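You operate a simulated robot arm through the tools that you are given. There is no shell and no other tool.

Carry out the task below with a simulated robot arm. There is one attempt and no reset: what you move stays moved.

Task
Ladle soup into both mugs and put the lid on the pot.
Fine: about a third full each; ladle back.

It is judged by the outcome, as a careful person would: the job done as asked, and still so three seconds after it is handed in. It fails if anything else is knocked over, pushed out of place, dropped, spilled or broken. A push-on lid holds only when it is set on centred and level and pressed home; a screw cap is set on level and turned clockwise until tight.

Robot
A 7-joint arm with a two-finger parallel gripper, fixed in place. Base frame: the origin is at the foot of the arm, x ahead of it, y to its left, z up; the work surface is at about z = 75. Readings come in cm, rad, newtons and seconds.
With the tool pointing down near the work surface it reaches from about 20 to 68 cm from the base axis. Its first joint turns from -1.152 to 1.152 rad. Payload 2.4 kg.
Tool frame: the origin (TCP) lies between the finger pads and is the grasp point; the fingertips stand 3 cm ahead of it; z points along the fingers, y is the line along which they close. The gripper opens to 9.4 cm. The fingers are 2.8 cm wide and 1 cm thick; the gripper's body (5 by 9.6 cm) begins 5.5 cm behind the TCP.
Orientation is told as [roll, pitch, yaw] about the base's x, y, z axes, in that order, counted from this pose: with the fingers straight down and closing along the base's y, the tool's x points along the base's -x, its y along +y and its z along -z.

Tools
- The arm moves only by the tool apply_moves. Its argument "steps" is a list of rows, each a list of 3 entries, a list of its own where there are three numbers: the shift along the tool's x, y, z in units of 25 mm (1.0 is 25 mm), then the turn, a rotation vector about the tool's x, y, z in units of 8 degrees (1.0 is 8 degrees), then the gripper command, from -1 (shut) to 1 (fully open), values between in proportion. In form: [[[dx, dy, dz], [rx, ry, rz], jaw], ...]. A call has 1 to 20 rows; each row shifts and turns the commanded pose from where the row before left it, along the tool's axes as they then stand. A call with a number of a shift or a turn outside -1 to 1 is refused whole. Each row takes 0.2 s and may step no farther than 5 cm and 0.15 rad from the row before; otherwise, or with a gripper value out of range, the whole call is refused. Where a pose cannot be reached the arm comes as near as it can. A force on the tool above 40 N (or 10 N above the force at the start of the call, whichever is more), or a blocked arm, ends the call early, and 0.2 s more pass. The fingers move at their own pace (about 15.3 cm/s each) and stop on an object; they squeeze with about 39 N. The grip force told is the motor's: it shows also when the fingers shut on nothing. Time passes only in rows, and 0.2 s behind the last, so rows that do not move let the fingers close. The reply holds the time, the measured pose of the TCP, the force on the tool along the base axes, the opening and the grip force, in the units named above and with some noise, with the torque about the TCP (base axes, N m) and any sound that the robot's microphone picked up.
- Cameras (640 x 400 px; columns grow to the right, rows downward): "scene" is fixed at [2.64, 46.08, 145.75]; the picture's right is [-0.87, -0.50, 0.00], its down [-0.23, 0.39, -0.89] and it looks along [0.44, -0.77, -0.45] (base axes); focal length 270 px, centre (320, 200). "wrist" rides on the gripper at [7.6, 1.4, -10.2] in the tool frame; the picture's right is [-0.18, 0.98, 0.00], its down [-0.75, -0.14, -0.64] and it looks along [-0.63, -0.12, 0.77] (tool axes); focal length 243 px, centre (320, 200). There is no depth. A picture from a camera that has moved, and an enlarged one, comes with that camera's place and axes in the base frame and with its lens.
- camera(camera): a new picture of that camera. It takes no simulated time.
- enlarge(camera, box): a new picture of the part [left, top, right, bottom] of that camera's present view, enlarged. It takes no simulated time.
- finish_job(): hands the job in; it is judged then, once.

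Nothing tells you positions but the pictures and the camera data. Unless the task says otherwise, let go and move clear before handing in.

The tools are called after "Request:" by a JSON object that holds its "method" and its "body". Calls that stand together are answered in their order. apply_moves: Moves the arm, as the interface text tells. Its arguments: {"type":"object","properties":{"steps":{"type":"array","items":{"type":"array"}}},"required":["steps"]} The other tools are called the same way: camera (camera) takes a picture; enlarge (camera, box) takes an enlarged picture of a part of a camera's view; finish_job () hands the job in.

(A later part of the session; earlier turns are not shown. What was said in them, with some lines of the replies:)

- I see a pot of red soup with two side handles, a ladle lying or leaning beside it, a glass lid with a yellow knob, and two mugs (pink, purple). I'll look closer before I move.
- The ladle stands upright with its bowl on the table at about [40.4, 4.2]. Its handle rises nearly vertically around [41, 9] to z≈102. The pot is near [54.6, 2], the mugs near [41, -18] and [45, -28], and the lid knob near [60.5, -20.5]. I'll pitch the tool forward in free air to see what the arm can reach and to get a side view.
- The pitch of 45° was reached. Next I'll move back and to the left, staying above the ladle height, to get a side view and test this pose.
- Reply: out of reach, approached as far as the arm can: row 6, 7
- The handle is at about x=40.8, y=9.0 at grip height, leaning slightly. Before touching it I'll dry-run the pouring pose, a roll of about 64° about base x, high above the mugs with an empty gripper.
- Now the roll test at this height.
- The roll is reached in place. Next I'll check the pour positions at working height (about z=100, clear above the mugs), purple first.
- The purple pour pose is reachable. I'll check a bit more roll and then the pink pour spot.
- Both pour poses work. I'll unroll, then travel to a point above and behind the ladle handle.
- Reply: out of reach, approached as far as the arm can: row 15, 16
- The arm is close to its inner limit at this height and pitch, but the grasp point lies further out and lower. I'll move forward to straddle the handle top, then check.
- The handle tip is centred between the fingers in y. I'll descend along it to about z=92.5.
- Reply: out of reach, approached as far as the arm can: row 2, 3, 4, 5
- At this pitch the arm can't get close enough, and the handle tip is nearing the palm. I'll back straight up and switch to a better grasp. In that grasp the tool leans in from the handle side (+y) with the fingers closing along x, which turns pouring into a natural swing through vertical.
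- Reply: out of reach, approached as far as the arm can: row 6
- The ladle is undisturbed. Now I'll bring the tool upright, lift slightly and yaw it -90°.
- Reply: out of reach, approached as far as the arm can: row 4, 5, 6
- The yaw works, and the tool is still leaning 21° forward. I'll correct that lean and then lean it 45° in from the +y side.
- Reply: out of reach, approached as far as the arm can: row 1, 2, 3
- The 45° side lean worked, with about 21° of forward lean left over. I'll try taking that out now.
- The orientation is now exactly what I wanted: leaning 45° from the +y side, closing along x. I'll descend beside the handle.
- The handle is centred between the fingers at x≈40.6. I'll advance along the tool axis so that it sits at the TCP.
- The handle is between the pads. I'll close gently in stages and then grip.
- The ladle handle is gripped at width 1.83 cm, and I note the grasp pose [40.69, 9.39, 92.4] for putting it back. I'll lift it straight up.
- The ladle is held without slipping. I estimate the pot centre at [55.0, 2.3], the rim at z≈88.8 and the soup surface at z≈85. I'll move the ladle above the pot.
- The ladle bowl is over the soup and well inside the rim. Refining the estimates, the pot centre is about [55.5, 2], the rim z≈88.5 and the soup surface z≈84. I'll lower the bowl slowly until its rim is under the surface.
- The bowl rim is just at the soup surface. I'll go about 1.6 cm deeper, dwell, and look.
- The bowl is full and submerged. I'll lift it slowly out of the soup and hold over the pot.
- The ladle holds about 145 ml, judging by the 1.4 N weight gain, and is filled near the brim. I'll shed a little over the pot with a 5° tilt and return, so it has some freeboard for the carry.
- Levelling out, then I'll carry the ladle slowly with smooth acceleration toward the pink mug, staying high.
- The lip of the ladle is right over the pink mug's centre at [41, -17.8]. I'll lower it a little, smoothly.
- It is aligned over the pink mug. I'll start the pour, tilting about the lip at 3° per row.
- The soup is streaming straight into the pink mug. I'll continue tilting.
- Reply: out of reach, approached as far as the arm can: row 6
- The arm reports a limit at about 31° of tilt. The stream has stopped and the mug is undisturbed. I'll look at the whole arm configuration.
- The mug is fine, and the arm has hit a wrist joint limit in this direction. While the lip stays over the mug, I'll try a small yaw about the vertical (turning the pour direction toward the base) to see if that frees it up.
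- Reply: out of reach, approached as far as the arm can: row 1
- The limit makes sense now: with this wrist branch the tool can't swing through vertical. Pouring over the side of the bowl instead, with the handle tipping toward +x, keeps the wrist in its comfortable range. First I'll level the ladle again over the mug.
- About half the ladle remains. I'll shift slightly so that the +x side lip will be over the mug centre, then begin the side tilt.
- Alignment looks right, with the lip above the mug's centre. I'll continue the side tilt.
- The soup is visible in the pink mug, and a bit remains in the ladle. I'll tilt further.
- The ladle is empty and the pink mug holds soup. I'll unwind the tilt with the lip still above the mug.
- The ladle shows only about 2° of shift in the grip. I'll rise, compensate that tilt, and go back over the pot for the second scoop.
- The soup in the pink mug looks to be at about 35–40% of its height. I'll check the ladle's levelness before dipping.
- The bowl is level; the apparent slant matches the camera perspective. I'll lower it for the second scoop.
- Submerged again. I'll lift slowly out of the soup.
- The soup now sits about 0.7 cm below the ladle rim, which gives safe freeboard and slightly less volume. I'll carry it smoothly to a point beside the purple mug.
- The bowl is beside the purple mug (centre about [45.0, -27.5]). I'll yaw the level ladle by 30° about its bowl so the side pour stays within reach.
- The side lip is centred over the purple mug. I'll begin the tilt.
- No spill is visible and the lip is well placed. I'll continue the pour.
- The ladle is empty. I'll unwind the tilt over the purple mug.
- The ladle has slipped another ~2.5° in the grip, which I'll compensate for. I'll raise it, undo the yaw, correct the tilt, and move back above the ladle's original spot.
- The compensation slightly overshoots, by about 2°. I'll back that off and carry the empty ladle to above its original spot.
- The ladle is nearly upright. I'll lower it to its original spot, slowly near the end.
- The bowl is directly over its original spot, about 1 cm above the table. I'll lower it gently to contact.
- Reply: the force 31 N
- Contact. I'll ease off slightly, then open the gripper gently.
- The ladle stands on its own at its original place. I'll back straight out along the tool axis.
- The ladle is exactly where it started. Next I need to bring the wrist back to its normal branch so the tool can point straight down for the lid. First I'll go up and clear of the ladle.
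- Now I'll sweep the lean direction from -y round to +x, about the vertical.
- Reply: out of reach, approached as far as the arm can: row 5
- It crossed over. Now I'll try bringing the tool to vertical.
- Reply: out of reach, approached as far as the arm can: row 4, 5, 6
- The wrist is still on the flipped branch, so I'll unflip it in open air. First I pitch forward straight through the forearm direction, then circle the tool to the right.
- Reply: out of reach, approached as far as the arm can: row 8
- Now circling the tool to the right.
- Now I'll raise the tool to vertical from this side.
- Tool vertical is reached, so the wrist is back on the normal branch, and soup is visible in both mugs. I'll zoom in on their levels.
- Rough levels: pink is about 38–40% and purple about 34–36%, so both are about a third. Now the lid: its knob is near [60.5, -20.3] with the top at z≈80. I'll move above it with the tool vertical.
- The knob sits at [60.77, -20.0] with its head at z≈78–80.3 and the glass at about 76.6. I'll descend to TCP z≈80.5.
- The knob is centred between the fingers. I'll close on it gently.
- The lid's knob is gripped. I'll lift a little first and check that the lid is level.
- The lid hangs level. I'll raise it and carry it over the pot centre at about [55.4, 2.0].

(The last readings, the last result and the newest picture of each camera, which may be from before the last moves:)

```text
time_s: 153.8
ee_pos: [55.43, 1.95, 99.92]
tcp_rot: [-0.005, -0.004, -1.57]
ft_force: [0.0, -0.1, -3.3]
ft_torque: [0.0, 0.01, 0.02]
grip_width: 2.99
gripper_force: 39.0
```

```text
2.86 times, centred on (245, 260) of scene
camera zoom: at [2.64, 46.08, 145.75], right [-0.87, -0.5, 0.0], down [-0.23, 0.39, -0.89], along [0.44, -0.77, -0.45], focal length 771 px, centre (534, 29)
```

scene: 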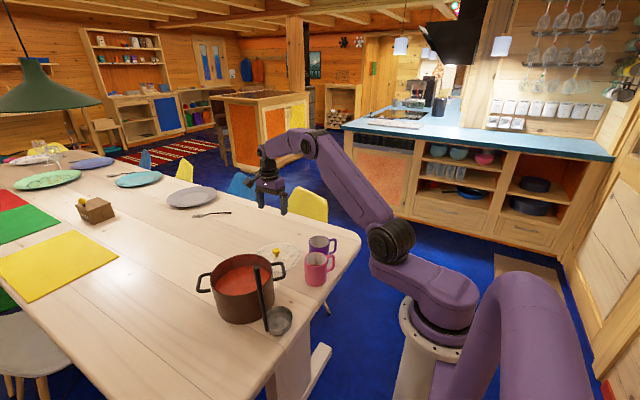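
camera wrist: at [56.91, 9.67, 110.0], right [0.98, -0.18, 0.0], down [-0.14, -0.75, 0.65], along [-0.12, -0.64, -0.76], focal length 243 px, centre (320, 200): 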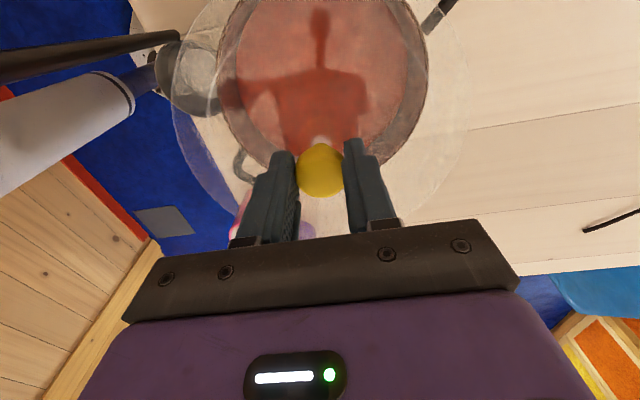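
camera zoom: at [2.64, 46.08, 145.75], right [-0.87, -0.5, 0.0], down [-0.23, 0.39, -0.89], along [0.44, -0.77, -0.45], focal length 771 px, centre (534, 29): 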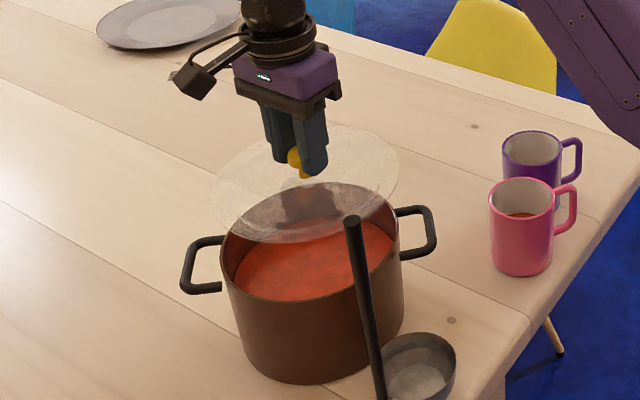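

Now I'll take precise views to check lid-over-pot alignment.

Request:
{"method": "enlarge", "body": {"camera": "scene", "box": [195, 215, 325, 300]}}

Request:
{"method": "enlarge", "body": {"camera": "wrist", "box": [160, 0, 480, 200]}}

```text
4.71 times, centred on (260, 258) of scene
camera zoom: at [2.64, 46.08, 145.75], right [-0.87, -0.5, 0.0], down [-0.23, 0.39, -0.89], along [0.44, -0.77, -0.45], focal length 1270 px, centre (602, -71)
```

zoom: 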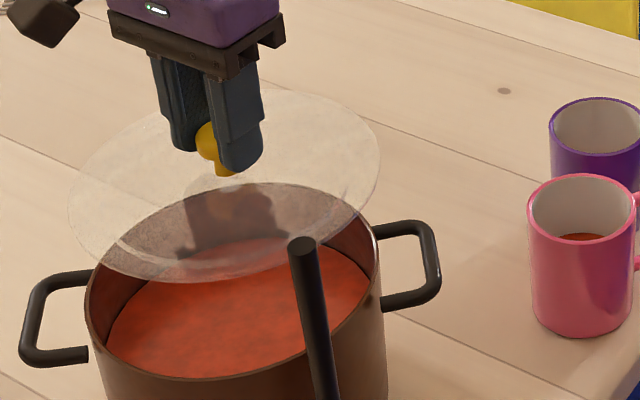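

```text
2.00 times, centred on (320, 100) of wrist
camera zoom: at [56.91, 9.67, 110.0], right [0.98, -0.18, 0.0], down [-0.14, -0.75, 0.65], along [-0.12, -0.64, -0.76], focal length 485 px, centre (320, 400)
```

zoom: 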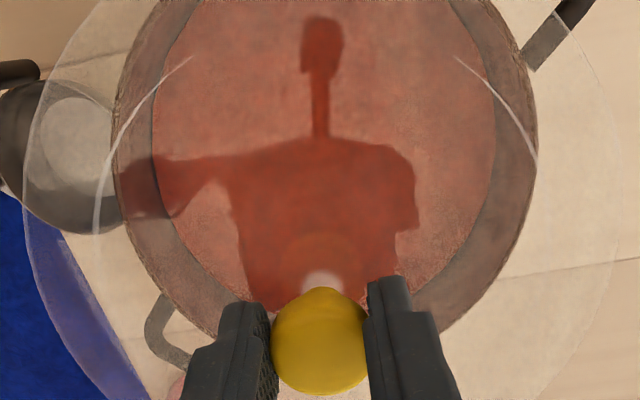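

The lid and pot outlines look concentric within a few millimetres. I'll lower to just above the rim and compare again.

Request:
{"method": "apply_moves", "body": {"steps": [[[0, 0, 0.4], [0, 0, 0], -1], [[0, 0, 0.5], [0, 0, 0], -1], [[0, 0, 0.5], [0, 0, 0], -1], [[0, 0, 0.4], [0, 0, 0], -1], [[0, 0, 0], [0, 0, 0], -1]]}}

Request:
{"method": "enlarge", "body": {"camera": "scene", "box": [195, 225, 305, 310]}}

Request:
{"method": "enlarge", "body": {"camera": "wrist", "box": [160, 0, 480, 200]}}

```text
time_s: 155.0
ee_pos: [55.41, 1.73, 95.49]
tcp_rot: [-0.005, -0.005, -1.572]
ft_force: [0.1, -0.9, -2.7]
ft_torque: [0.01, -0.01, 0.01]
grip_width: 3.0
gripper_force: 38.6
```

```text
4.71 times, centred on (250, 268) of scene
camera zoom: at [2.64, 46.08, 145.75], right [-0.87, -0.5, 0.0], down [-0.23, 0.39, -0.89], along [0.44, -0.77, -0.45], focal length 1270 px, centre (649, -118)
```

zoom: 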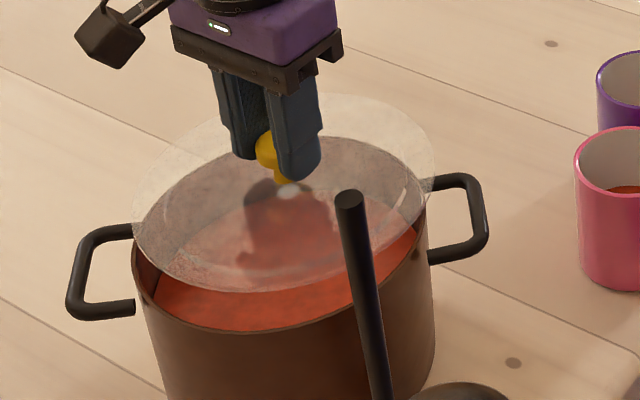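

```text
2.00 times, centred on (320, 100) of wrist
camera zoom: at [56.84, 9.5, 105.55], right [0.98, -0.18, 0.0], down [-0.14, -0.75, 0.65], along [-0.12, -0.64, -0.76], focal length 485 px, centre (320, 400)
```

zoom: 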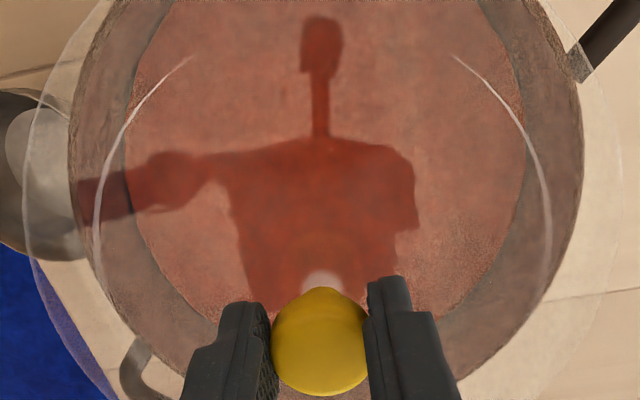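

I'll measure the edges more closely.

Request:
{"method": "enlarge", "body": {"camera": "scene", "box": [200, 235, 250, 295]}}

Request:
{"method": "enlarge", "body": {"camera": "scene", "box": [250, 230, 300, 290]}}

```text
6.67 times, centred on (225, 265) of scene
camera zoom: at [2.64, 46.08, 145.75], right [-0.87, -0.5, 0.0], down [-0.23, 0.39, -0.89], along [0.44, -0.77, -0.45], focal length 1798 px, centre (953, -233)
```

zoom: 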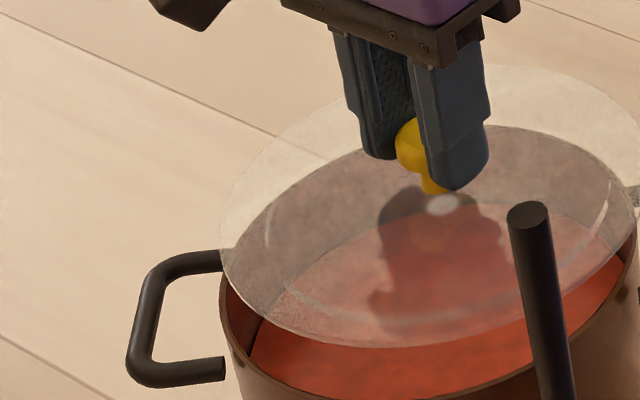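

```text
6.67 times, centred on (275, 260) of scene
camera zoom: at [2.64, 46.08, 145.75], right [-0.87, -0.5, 0.0], down [-0.23, 0.39, -0.89], along [0.44, -0.77, -0.45], focal length 1798 px, centre (620, -200)
```

zoom: 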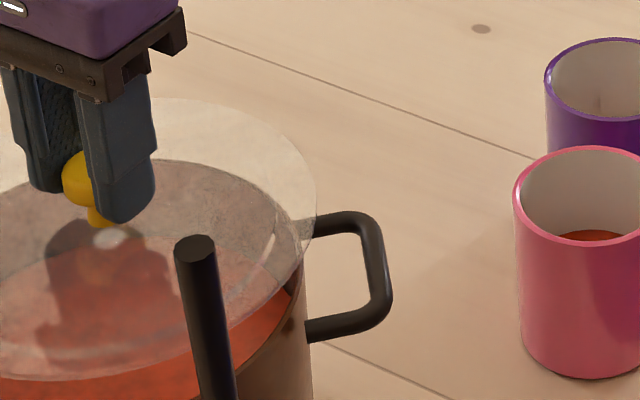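

From both views the lid is off by about 0.8 cm in y and 0.2 cm in x. I'll correct that and lower slightly.

Request:
{"method": "apply_moves", "body": {"steps": [[[0.15, 0.04, 0], [0, 0, 0], -1], [[0.15, 0.04, 0], [0, 0, 0], -1], [[0, 0, 0.2], [0, 0, 0], -1], [[0, 0, 0.1], [0, 0, 0], -1], [[0, 0, 0], [0, 0, 0], -1]]}}

Request:
{"method": "enlarge", "body": {"camera": "scene", "box": [200, 235, 250, 295]}}

Request:
{"method": "enlarge", "body": {"camera": "scene", "box": [250, 230, 300, 290]}}

Request:
{"method": "enlarge", "body": {"camera": "wrist", "box": [160, 0, 480, 200]}}

```text
time_s: 156.2
ee_pos: [55.45, 2.62, 94.61]
tcp_rot: [-0.006, -0.004, -1.571]
ft_force: [0.4, 0.2, -2.3]
ft_torque: [0.04, 0.0, 0.04]
grip_width: 2.99
gripper_force: 38.7
```

```text
6.67 times, centred on (225, 265) of scene
camera zoom: at [2.64, 46.08, 145.75], right [-0.87, -0.5, 0.0], down [-0.23, 0.39, -0.89], along [0.44, -0.77, -0.45], focal length 1798 px, centre (953, -233)
```

zoom: 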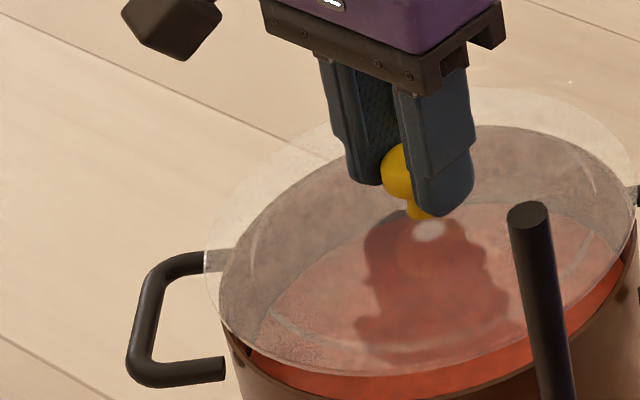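

```text
6.67 times, centred on (275, 260) of scene
camera zoom: at [2.64, 46.08, 145.75], right [-0.87, -0.5, 0.0], down [-0.23, 0.39, -0.89], along [0.44, -0.77, -0.45], focal length 1798 px, centre (620, -200)
```

zoom: 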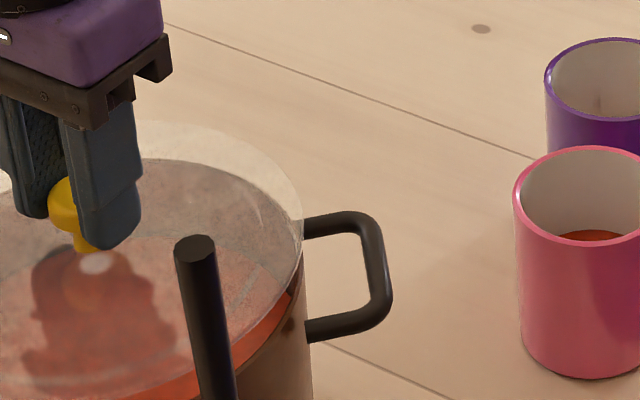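

```text
2.00 times, centred on (320, 100) of wrist
camera zoom: at [57.01, 10.38, 104.65], right [0.98, -0.18, 0.0], down [-0.14, -0.75, 0.65], along [-0.12, -0.64, -0.76], focal length 485 px, centre (320, 400)
```

zoom: 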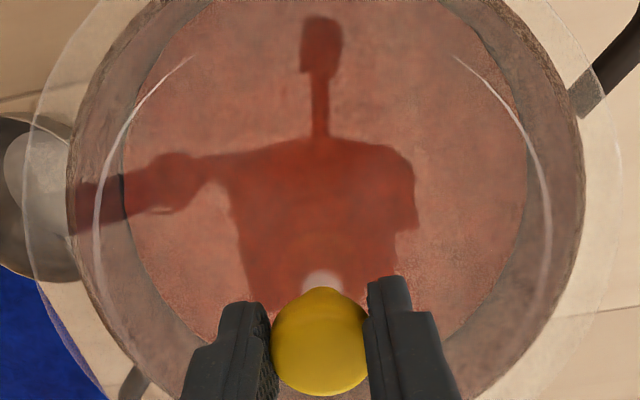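

The lid is now about 0.3 cm too far in +y. I'll make a fine correction, then lower slowly to contact.

Request:
{"method": "apply_moves", "body": {"steps": [[[-0.13, 0.02, 0], [0, 0, 0], -1], [[0, 0, 0.1], [0, 0, 0], -1], [[0, 0, 0.1], [0, 0, 0], -1], [[0, 0, 0], [0, 0, 0], -1]]}}

Request:
{"method": "enlarge", "body": {"camera": "scene", "box": [195, 225, 305, 310]}}

Request:
{"method": "enlarge", "body": {"camera": "wrist", "box": [160, 0, 480, 200]}}

```text
time_s: 157.2
ee_pos: [55.52, 2.24, 94.09]
tcp_rot: [-0.006, -0.004, -1.572]
ft_force: [-0.2, 0.2, -3.5]
ft_torque: [0.0, 0.0, 0.03]
grip_width: 3.01
gripper_force: 39.0
```

```text
4.71 times, centred on (250, 268) of scene
camera zoom: at [2.64, 46.08, 145.75], right [-0.87, -0.5, 0.0], down [-0.23, 0.39, -0.89], along [0.44, -0.77, -0.45], focal length 1270 px, centre (649, -118)
```

zoom: 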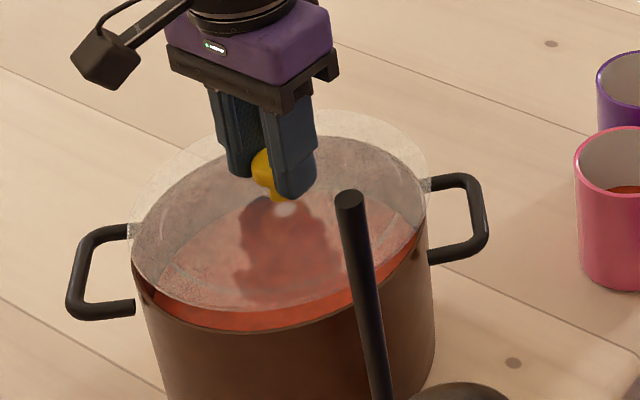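

```text
2.00 times, centred on (320, 100) of wrist
camera zoom: at [57.0, 9.94, 104.33], right [0.98, -0.18, 0.0], down [-0.14, -0.75, 0.65], along [-0.12, -0.64, -0.76], focal length 485 px, centre (320, 400)
```

zoom: 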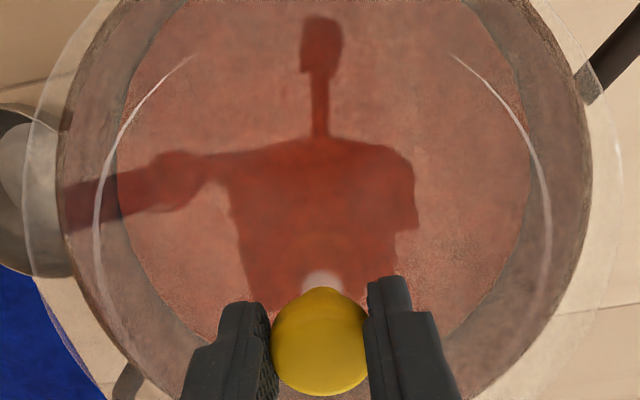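

It looks concentric. Lowering gently.

Request:
{"method": "apply_moves", "body": {"steps": [[[0, 0, 0.08], [0, 0, 0], -1], [[0, 0, 0.08], [0, 0, 0], -1], [[0, 0, 0.08], [0, 0, 0], -1], [[0, 0, 0], [0, 0, 0], -1]]}}

```text
time_s: 158.2
ee_pos: [55.61, 2.33, 93.54]
tcp_rot: [-0.004, -0.004, -1.57]
ft_force: [0.2, 1.0, -3.0]
ft_torque: [0.06, 0.01, 0.0]
grip_width: 2.97
gripper_force: 39.3
```

Request:
{"method": "apply_moves", "body": {"steps": [[[0, 0, 0.08], [0, 0, 0], -1], [[0, 0, 0.08], [0, 0, 0], -1], [[0, 0, 0.06], [0, 0, 0], -1], [[0, 0, 0], [0, 0, 0], -1]]}}

Request:
{"method": "enlarge", "body": {"camera": "scene", "box": [195, 225, 305, 310]}}

```text
time_s: 159.2
ee_pos: [55.6, 2.19, 92.91]
tcp_rot: [-0.006, -0.006, -1.571]
ft_force: [-0.2, 0.7, -2.5]
ft_torque: [0.06, 0.02, -0.07]
grip_width: 3.0
gripper_force: 38.6
```

```text
4.71 times, centred on (250, 268) of scene
camera zoom: at [2.64, 46.09, 145.75], right [-0.87, -0.5, 0.0], down [-0.23, 0.39, -0.89], along [0.44, -0.77, -0.45], focal length 1270 px, centre (649, -118)
```

zoom: 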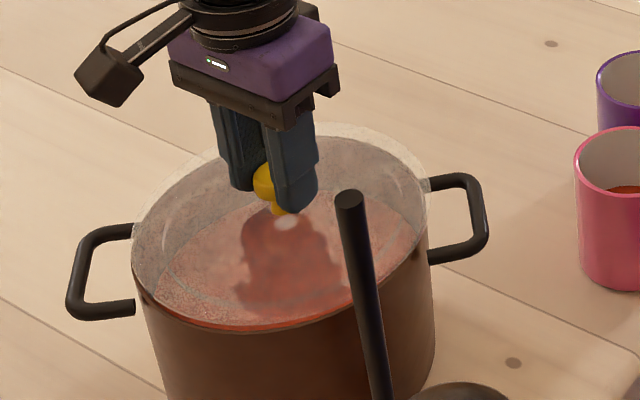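

Request:
{"method": "apply_moves", "body": {"steps": [[[0, 0, 0.06], [0, 0, 0], -1], [[0, 0, 0.06], [0, 0, 0], -1], [[0, 0, 0], [0, 0, 0], -1]]}}

```text
time_s: 160.0
ee_pos: [55.54, 2.22, 92.58]
tcp_rot: [-0.004, -0.005, -1.572]
ft_force: [-0.5, 0.0, -2.5]
ft_torque: [0.03, 0.0, -0.01]
grip_width: 2.99
gripper_force: 38.8
```

Request:
{"method": "apply_moves", "body": {"steps": [[[0, 0, 0.06], [0, 0, 0], -1], [[0, 0, 0.06], [0, 0, 0], -1], [[0, 0, 0], [0, 0, 0], -1]]}}

Request:
{"method": "enlarge", "body": {"camera": "scene", "box": [195, 225, 305, 310]}}

Request:
{"method": "enlarge", "body": {"camera": "wrist", "box": [160, 0, 480, 200]}}

```text
time_s: 160.8
ee_pos: [55.68, 2.31, 92.48]
tcp_rot: [-0.002, -0.005, -1.572]
ft_force: [-0.6, 0.2, 11.4]
ft_torque: [0.06, 0.09, 0.01]
grip_width: 2.98
gripper_force: 38.8
```

```text
4.71 times, centred on (250, 268) of scene
camera zoom: at [2.61, 46.08, 145.75], right [-0.87, -0.5, 0.0], down [-0.22, 0.39, -0.89], along [0.44, -0.77, -0.45], focal length 1270 px, centre (649, -118)
```

zoom: 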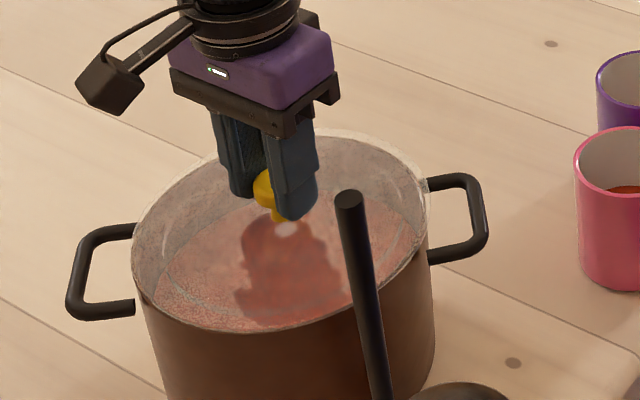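

```text
2.00 times, centred on (320, 100) of wrist
camera zoom: at [57.06, 10.0, 102.63], right [0.98, -0.18, 0.0], down [-0.14, -0.75, 0.65], along [-0.12, -0.64, -0.76], focal length 485 px, centre (320, 400)
```

zoom: 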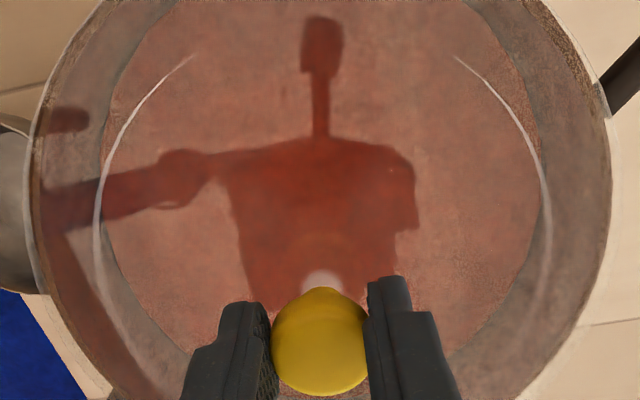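

The lid has seated on the rim with contact at 11 N and is symmetric in both views. I'll press it gently home, then ease off.

Request:
{"method": "apply_moves", "body": {"steps": [[[0, 0, 0.04], [0, 0, 0], -1], [[0, 0, 0.03], [0, 0, 0], -1], [[0, 0, 0], [0, 0, 0], -1]]}}

```text
time_s: 161.6
ee_pos: [55.57, 2.21, 92.33]
tcp_rot: [0.0, -0.005, -1.568]
ft_force: [-3.7, 4.4, 28.1]
ft_torque: [-0.03, 0.1, 0.02]
grip_width: 3.01
gripper_force: 39.0
```

Request:
{"method": "apply_moves", "body": {"steps": [[[0, 0, -0.04], [0, 0, 0], -1], [[0, 0, -0.03], [0, 0, 0], -1], [[0, 0, -0.02], [0, 0, 0], -1], [[0, 0, 0], [0, 0, 0], -1]]}}

Request:
{"method": "enlarge", "body": {"camera": "scene", "box": [195, 225, 305, 310]}}

```text
time_s: 162.6
ee_pos: [55.41, 2.02, 92.43]
tcp_rot: [-0.009, -0.007, -1.57]
ft_force: [0.6, 1.1, -3.2]
ft_torque: [0.12, 0.05, -0.06]
grip_width: 2.99
gripper_force: 38.8
```

```text
4.71 times, centred on (250, 268) of scene
camera zoom: at [2.64, 46.08, 145.75], right [-0.87, -0.5, 0.0], down [-0.23, 0.39, -0.89], along [0.44, -0.77, -0.45], focal length 1270 px, centre (649, -118)
```

zoom: 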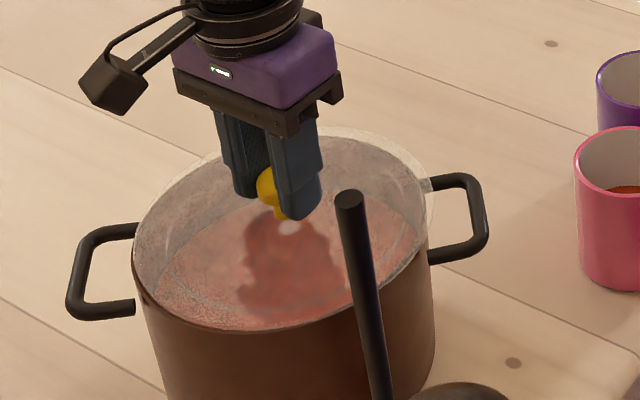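

It was lifted a hair and is about 2 mm off. I'll nudge it back, touch down lightly, then release.

Request:
{"method": "apply_moves", "body": {"steps": [[[0.06, 0.05, 0], [0, 0, 0], -1], [[0, 0, 0.03], [0, 0, 0], -1], [[0, 0, 0.02], [0, 0, 0], -1], [[0, 0, 0], [0, 0, 0], -1]]}}

Request:
{"method": "enlarge", "body": {"camera": "scene", "box": [195, 225, 305, 310]}}

Request:
{"method": "enlarge", "body": {"camera": "wrist", "box": [160, 0, 480, 200]}}

```text
time_s: 163.6
ee_pos: [55.83, 2.49, 92.36]
tcp_rot: [-0.004, -0.005, -1.571]
ft_force: [0.3, 0.7, -3.2]
ft_torque: [0.03, -0.01, -0.02]
grip_width: 3.01
gripper_force: 39.4
```

```text
4.71 times, centred on (250, 268) of scene
camera zoom: at [2.64, 46.08, 145.75], right [-0.87, -0.5, 0.0], down [-0.23, 0.39, -0.89], along [0.44, -0.77, -0.45], focal length 1270 px, centre (649, -118)
```

zoom: 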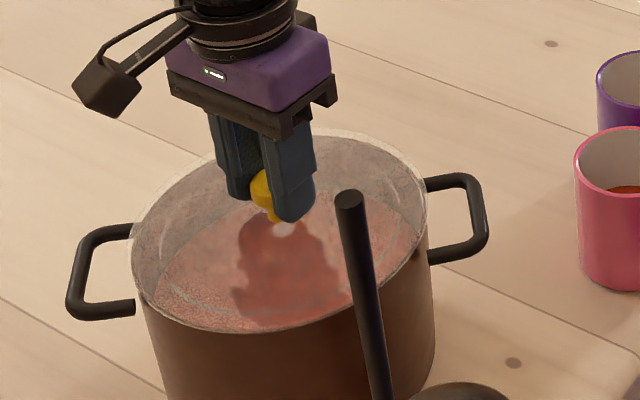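

```text
2.00 times, centred on (320, 100) of wrist
camera zoom: at [57.21, 10.14, 102.5], right [0.98, -0.18, 0.0], down [-0.14, -0.75, 0.65], along [-0.12, -0.64, -0.76], focal length 485 px, centre (320, 400)
```

zoom: 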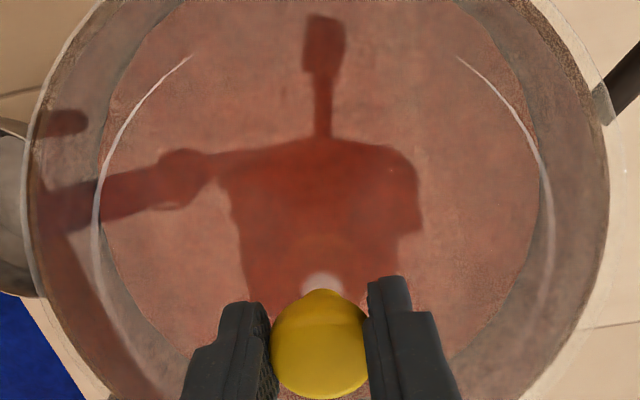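

Request:
{"method": "apply_moves", "body": {"steps": [[[-0.04, -0.02, 0], [0, 0, 0], -1], [[0, 0, 0.03], [0, 0, 0], -1], [[0, 0, 0.02], [0, 0, 0], -1], [[0, 0, 0], [0, 0, 0], -1]]}}

Request:
{"method": "enlarge", "body": {"camera": "scene", "box": [195, 225, 305, 310]}}

```text
time_s: 164.6
ee_pos: [55.55, 2.26, 92.36]
tcp_rot: [-0.005, -0.007, -1.569]
ft_force: [-3.4, 1.6, 4.2]
ft_torque: [-0.07, 0.14, -0.03]
grip_width: 3.02
gripper_force: 39.0
```

```text
4.71 times, centred on (250, 268) of scene
camera zoom: at [2.62, 46.09, 145.75], right [-0.87, -0.5, 0.0], down [-0.22, 0.39, -0.89], along [0.44, -0.77, -0.45], focal length 1270 px, centre (649, -118)
```

zoom: 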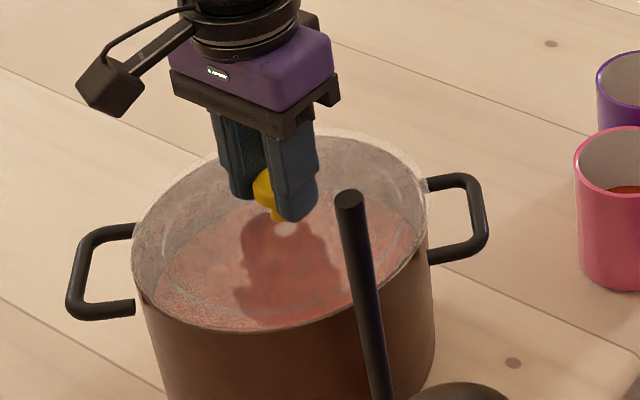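

The lid is centred and in light contact. I'll open the gripper gently.

Request:
{"method": "apply_moves", "body": {"steps": [[[0, 0, 0], [0, 0, 0], -0.3], [[0, 0, 0], [0, 0, 0], -0.2], [[0, 0, 0], [0, 0, 0], 0], [[0, 0, 0], [0, 0, 0], 0.4], [[0, 0, 0], [0, 0, 0], 0.8], [[0, 0, 0], [0, 0, 0], 1], [[0, 0, 0], [0, 0, 0], 1]]}}

Request:
{"method": "enlarge", "body": {"camera": "scene", "box": [195, 225, 305, 310]}}

Request:
{"method": "camera", "body": {"camera": "wrist"}}

```text
time_s: 166.2
ee_pos: [55.68, 2.21, 92.35]
tcp_rot: [-0.005, -0.006, -1.571]
ft_force: [-0.1, 0.3, 0.2]
ft_torque: [-0.02, -0.02, 0.02]
grip_width: 9.39
gripper_force: 0.0
```

```text
4.71 times, centred on (250, 268) of scene
camera zoom: at [2.64, 46.08, 145.75], right [-0.87, -0.5, 0.0], down [-0.23, 0.39, -0.89], along [0.44, -0.77, -0.45], focal length 1270 px, centre (649, -118)
```

zoom: 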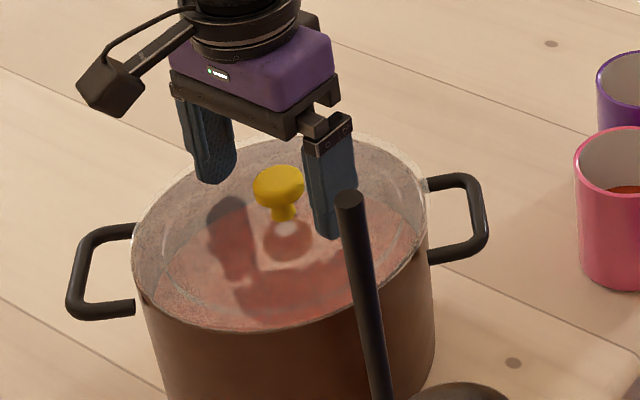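

```text
taken
camera wrist: at [57.13, 9.95, 102.41], right [0.98, -0.18, 0.0], down [-0.14, -0.75, 0.65], along [-0.12, -0.64, -0.76], focal length 243 px, centre (320, 200)
```

wrist: 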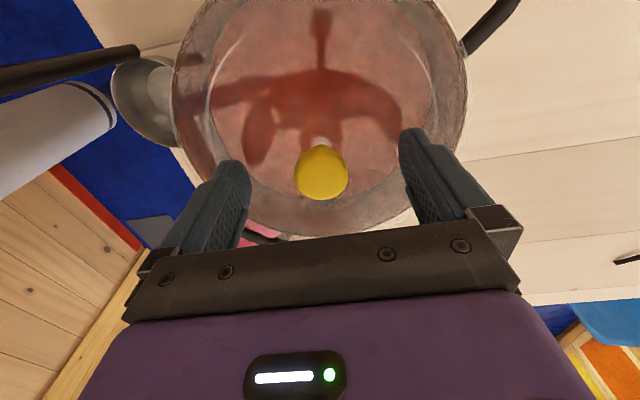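

The lid rests level and centred. I'll rise clear of the knob, close the fingers, and give a light vertical press on the knob to make sure it is home.

Request:
{"method": "apply_moves", "body": {"steps": [[[0, 0, -0.4], [0, 0, 0], 1], [[0, 0, -0.7], [0, 0, 0], 1], [[0, 0, -0.7], [0, 0, 0], 1], [[0, 0, -0.7], [0, 0, 0], 1], [[0, 0, -0.3], [0, 0, 0], 0.5], [[0, 0, 0], [0, 0, 0], -0.5], [[0, 0, 0], [0, 0, 0], -1], [[0, 0, 0], [0, 0, 0], -1]]}}

Request:
{"method": "enlarge", "body": {"camera": "scene", "box": [195, 205, 325, 310]}}

Request:
{"method": "camera", "body": {"camera": "wrist"}}

```text
time_s: 168.0
ee_pos: [55.67, 2.35, 99.28]
tcp_rot: [-0.005, -0.005, -1.571]
ft_force: [0.2, -0.1, -0.4]
ft_torque: [0.01, -0.01, -0.01]
grip_width: 0.0
gripper_force: 33.1
```

```text
3.81 times, centred on (260, 258) of scene
camera zoom: at [2.64, 46.08, 145.75], right [-0.87, -0.5, 0.0], down [-0.23, 0.39, -0.89], along [0.44, -0.77, -0.45], focal length 1028 px, centre (549, -19)
```

zoom: 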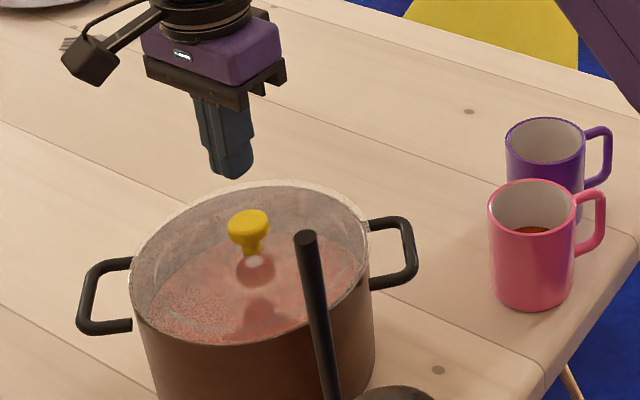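

```text
taken
camera wrist: at [57.19, 10.02, 109.34], right [0.98, -0.18, 0.0], down [-0.14, -0.75, 0.65], along [-0.12, -0.64, -0.76], focal length 243 px, centre (320, 200)
```

wrist: 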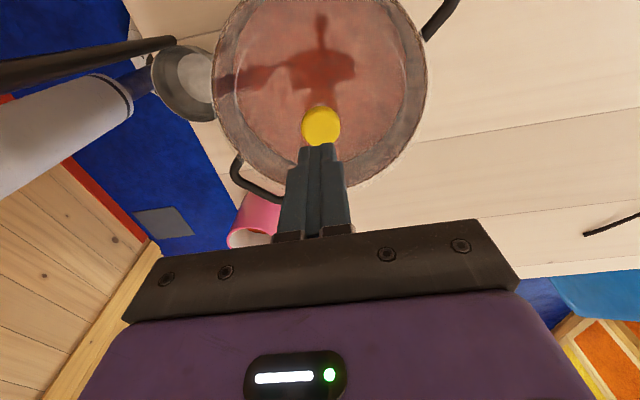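

The lid sits flush. A gentle press from above follows.

Request:
{"method": "apply_moves", "body": {"steps": [[[0, 0, 0.35], [0, 0, 0], -1], [[0, 0, 0.35], [0, 0, 0], -1], [[0, 0, 0.35], [0, 0, 0], -1], [[0, 0, 0.2], [0, 0, 0], -1], [[0, 0, 0.1], [0, 0, 0], -1], [[0, 0, 0], [0, 0, 0], -1]]}}

```text
time_s: 169.4
ee_pos: [55.64, 2.38, 95.81]
tcp_rot: [-0.004, -0.005, -1.57]
ft_force: [-0.5, -0.1, -0.1]
ft_torque: [-0.02, 0.02, 0.0]
grip_width: 0.0
gripper_force: 32.8
```

Request:
{"method": "apply_moves", "body": {"steps": [[[0, 0, 0.06], [0, 0, 0], -1], [[0, 0, 0.06], [0, 0, 0], -1], [[0, 0, 0.05], [0, 0, 0], -1], [[0, 0, 0], [0, 0, 0], -1]]}}

```text
time_s: 170.4
ee_pos: [55.65, 2.26, 95.44]
tcp_rot: [-0.005, -0.006, -1.572]
ft_force: [-0.5, 0.8, 0.6]
ft_torque: [0.0, -0.04, 0.01]
grip_width: 0.0
gripper_force: 33.0
```

Request:
{"method": "apply_moves", "body": {"steps": [[[0, 0, 0.05], [0, 0, 0], -1], [[0, 0, 0.05], [0, 0, 0], -1], [[0, 0, 0], [0, 0, 0], -1]]}}

```text
time_s: 171.2
ee_pos: [55.64, 2.27, 95.12]
tcp_rot: [-0.004, -0.006, -1.572]
ft_force: [-0.1, -0.2, 0.1]
ft_torque: [-0.03, -0.01, 0.01]
grip_width: 0.0
gripper_force: 32.1
```

Request:
{"method": "enlarge", "body": {"camera": "scene", "box": [220, 215, 290, 275]}}

```text
6.67 times, centred on (255, 245) of scene
camera zoom: at [2.64, 46.08, 145.75], right [-0.87, -0.5, 0.0], down [-0.23, 0.39, -0.89], along [0.44, -0.77, -0.45], focal length 1798 px, centre (753, -100)
```

zoom: 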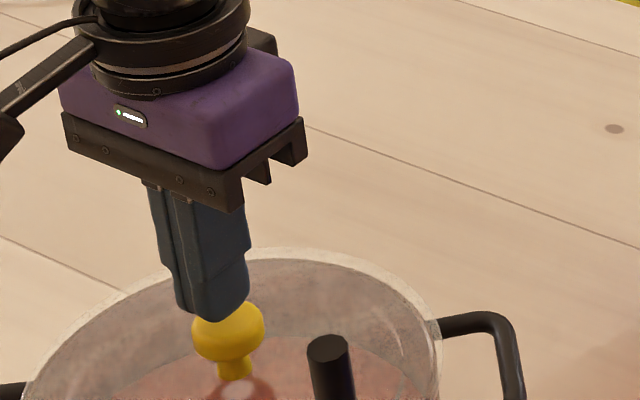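

Request:
{"method": "apply_moves", "body": {"steps": [[[0, 0, 0.05], [0, 0, 0], -1], [[0, 0, 0.05], [0, 0, 0], -1], [[0, 0, 0.05], [0, 0, 0], -1], [[0, 0, 0], [0, 0, 0], -1]]}}

```text
time_s: 172.2
ee_pos: [55.82, 2.39, 94.6]
tcp_rot: [-0.003, -0.007, -1.571]
ft_force: [0.2, -1.0, 0.2]
ft_torque: [0.01, 0.03, 0.01]
grip_width: 0.0
gripper_force: 33.1
```

Request:
{"method": "enlarge", "body": {"camera": "scene", "box": [220, 225, 290, 285]}}

Request:
{"method": "enlarge", "body": {"camera": "wrist", "box": [220, 60, 420, 240]}}

```text
6.67 times, centred on (255, 255) of scene
camera zoom: at [2.64, 46.08, 145.75], right [-0.87, -0.5, 0.0], down [-0.23, 0.39, -0.89], along [0.44, -0.77, -0.45], focal length 1798 px, centre (753, -167)
```

zoom: 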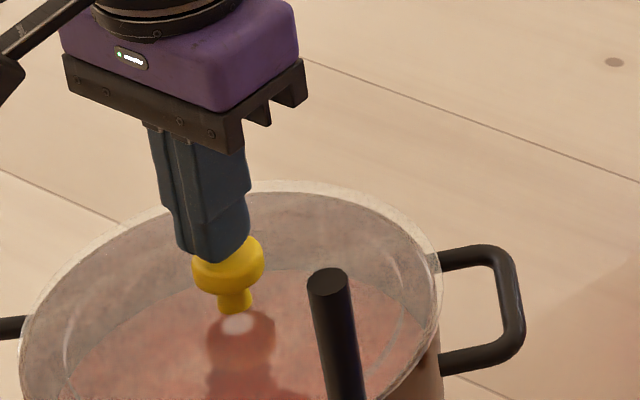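

```text
2.22 times, centred on (320, 150) of wrist
camera zoom: at [57.17, 10.04, 104.8], right [0.98, -0.18, 0.0], down [-0.14, -0.75, 0.65], along [-0.12, -0.64, -0.76], focal length 539 px, centre (320, 311)
```

zoom: 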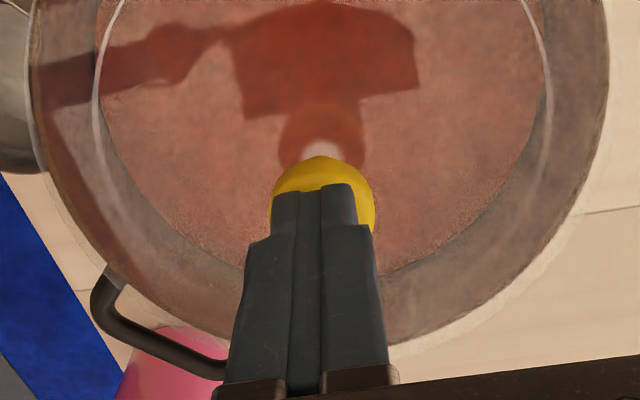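

Request:
{"method": "apply_moves", "body": {"steps": [[[0, 0, 0.04], [0, 0, 0], -1], [[0, 0, 0.04], [0, 0, 0], -1], [[0, 0, 0.03], [0, 0, 0], -1], [[0, 0, 0], [0, 0, 0], -1]]}}

```text
time_s: 173.2
ee_pos: [55.67, 2.33, 94.59]
tcp_rot: [-0.005, -0.005, -1.571]
ft_force: [0.1, 0.3, -0.3]
ft_torque: [0.04, 0.0, 0.0]
grip_width: 0.01
gripper_force: 32.6
```

Request:
{"method": "apply_moves", "body": {"steps": [[[0, 0, 0.04], [0, 0, 0], -1], [[0, 0, 0.04], [0, 0, 0], -1], [[0, 0, 0], [0, 0, 0], -1], [[0, 0, 0], [0, 0, 0], -1]]}}

```text
time_s: 174.2
ee_pos: [55.7, 2.32, 94.32]
tcp_rot: [-0.007, -0.006, -1.569]
ft_force: [0.2, 0.2, 0.0]
ft_torque: [0.01, -0.01, 0.0]
grip_width: 0.02
gripper_force: 32.6
```

Request:
{"method": "apply_moves", "body": {"steps": [[[0, 0, 0.04], [0, 0, 0], -1], [[0, 0, 0.04], [0, 0, 0], -1], [[0, 0, 0.04], [0, 0, 0], -1], [[0, 0, 0], [0, 0, 0], -1]]}}

Request:
{"method": "enlarge", "body": {"camera": "scene", "box": [220, 225, 290, 285]}}

```text
time_s: 175.2
ee_pos: [55.71, 2.32, 94.13]
tcp_rot: [-0.002, -0.006, -1.568]
ft_force: [-3.5, 1.7, 22.8]
ft_torque: [0.21, 0.11, 0.09]
grip_width: 0.0
gripper_force: 32.8
```

```text
6.67 times, centred on (255, 255) of scene
camera zoom: at [2.58, 46.08, 145.75], right [-0.87, -0.5, 0.0], down [-0.22, 0.39, -0.89], along [0.44, -0.77, -0.45], focal length 1798 px, centre (753, -167)
```

zoom: 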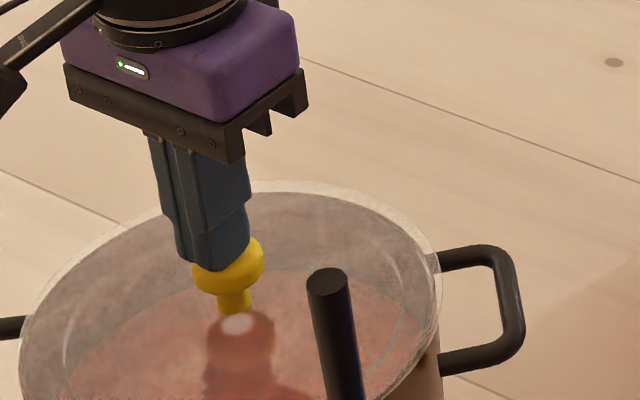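

I pressed firmly at 23 N and the lid stayed level and seated. Retreating straight up now.

Request:
{"method": "apply_moves", "body": {"steps": [[[0, 0, -0.1], [0, 0, 0], -1], [[0, 0, -0.3], [0, 0, 0], -1], [[0, 0, -0.6], [0, 0, 0], -1], [[0, 0, -0.8], [0, 0, 0], -1], [[0, 0, -0.9], [0, 0, 0], -1], [[0, 0, -0.9], [0, 0, 0], -1], [[0, 0, -0.9], [0, 0, 0], -1], [[0, 0, -0.9], [0, 0, 0], -1], [[0, 0, -0.9], [0, 0, 0], -1], [[0, 0, -0.9], [0, 0, 0], -0.5], [[0, 0, -0.8], [0, 0, 0], 0], [[0, 0, 0], [0, 0, 0], 0]]}}

Request:
{"method": "camera", "body": {"camera": "scene"}}

Request:
{"method": "enlarge", "body": {"camera": "scene", "box": [180, 220, 360, 340]}}

Request:
{"method": "camera", "body": {"camera": "wrist"}}

```text
time_s: 177.8
ee_pos: [55.8, 2.48, 114.06]
tcp_rot: [-0.004, -0.005, -1.572]
ft_force: [0.3, 0.7, -0.1]
ft_torque: [0.01, 0.01, -0.02]
grip_width: 4.69
gripper_force: 0.1
```

```text
taken
```

scene: 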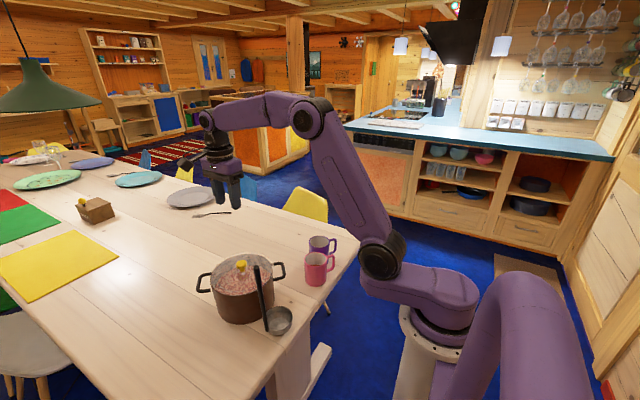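

```text
3.33 times, centred on (270, 280) of scene
camera zoom: at [2.63, 46.08, 145.75], right [-0.87, -0.5, 0.0], down [-0.23, 0.39, -0.89], along [0.44, -0.77, -0.45], focal length 899 px, centre (487, -67)
```

zoom: 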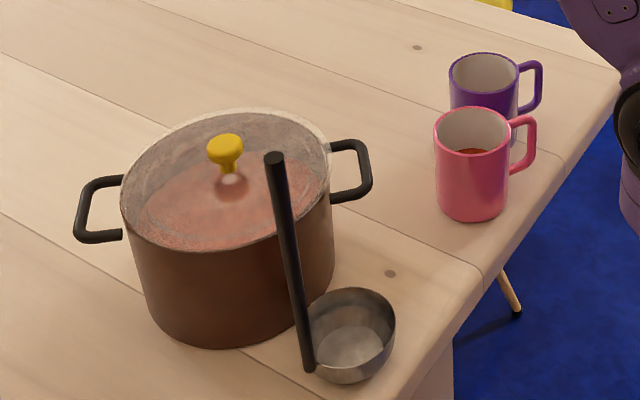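

```text
taken
camera wrist: at [57.26, 10.21, 124.2], right [0.98, -0.18, 0.0], down [-0.14, -0.75, 0.65], along [-0.12, -0.64, -0.76], focal length 243 px, centre (320, 200)
```

wrist: 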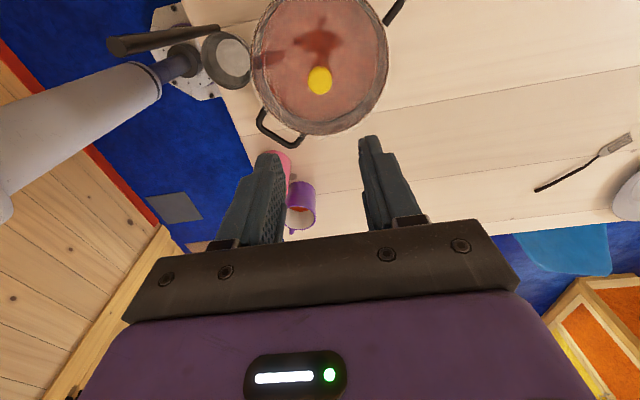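

All checked:
- **Mugs:** both hold soup, about a third full, and haven't moved.
- **Ladle:** back standing in its original spot.
- **Pot:** unmoved, with the lid centred, level and pressed on.
- **Table:** no spills.

The arm is clear, so I'm handing in.

Request:
{"method": "finish_job", "body": {}}

```text
The job is handed in.
```

I ladled soup into both mugs, stood the ladle back in its original spot, and put the lid on the pot, centred and pressed down. The last camera views showed no spills, and the pot and mugs were where they started.

By eye from the camera, the purple mug is about 35% full. The pink mug is a little fuller, at about 40%. I left the pink mug as it was, because taking soup back out risked a spill.
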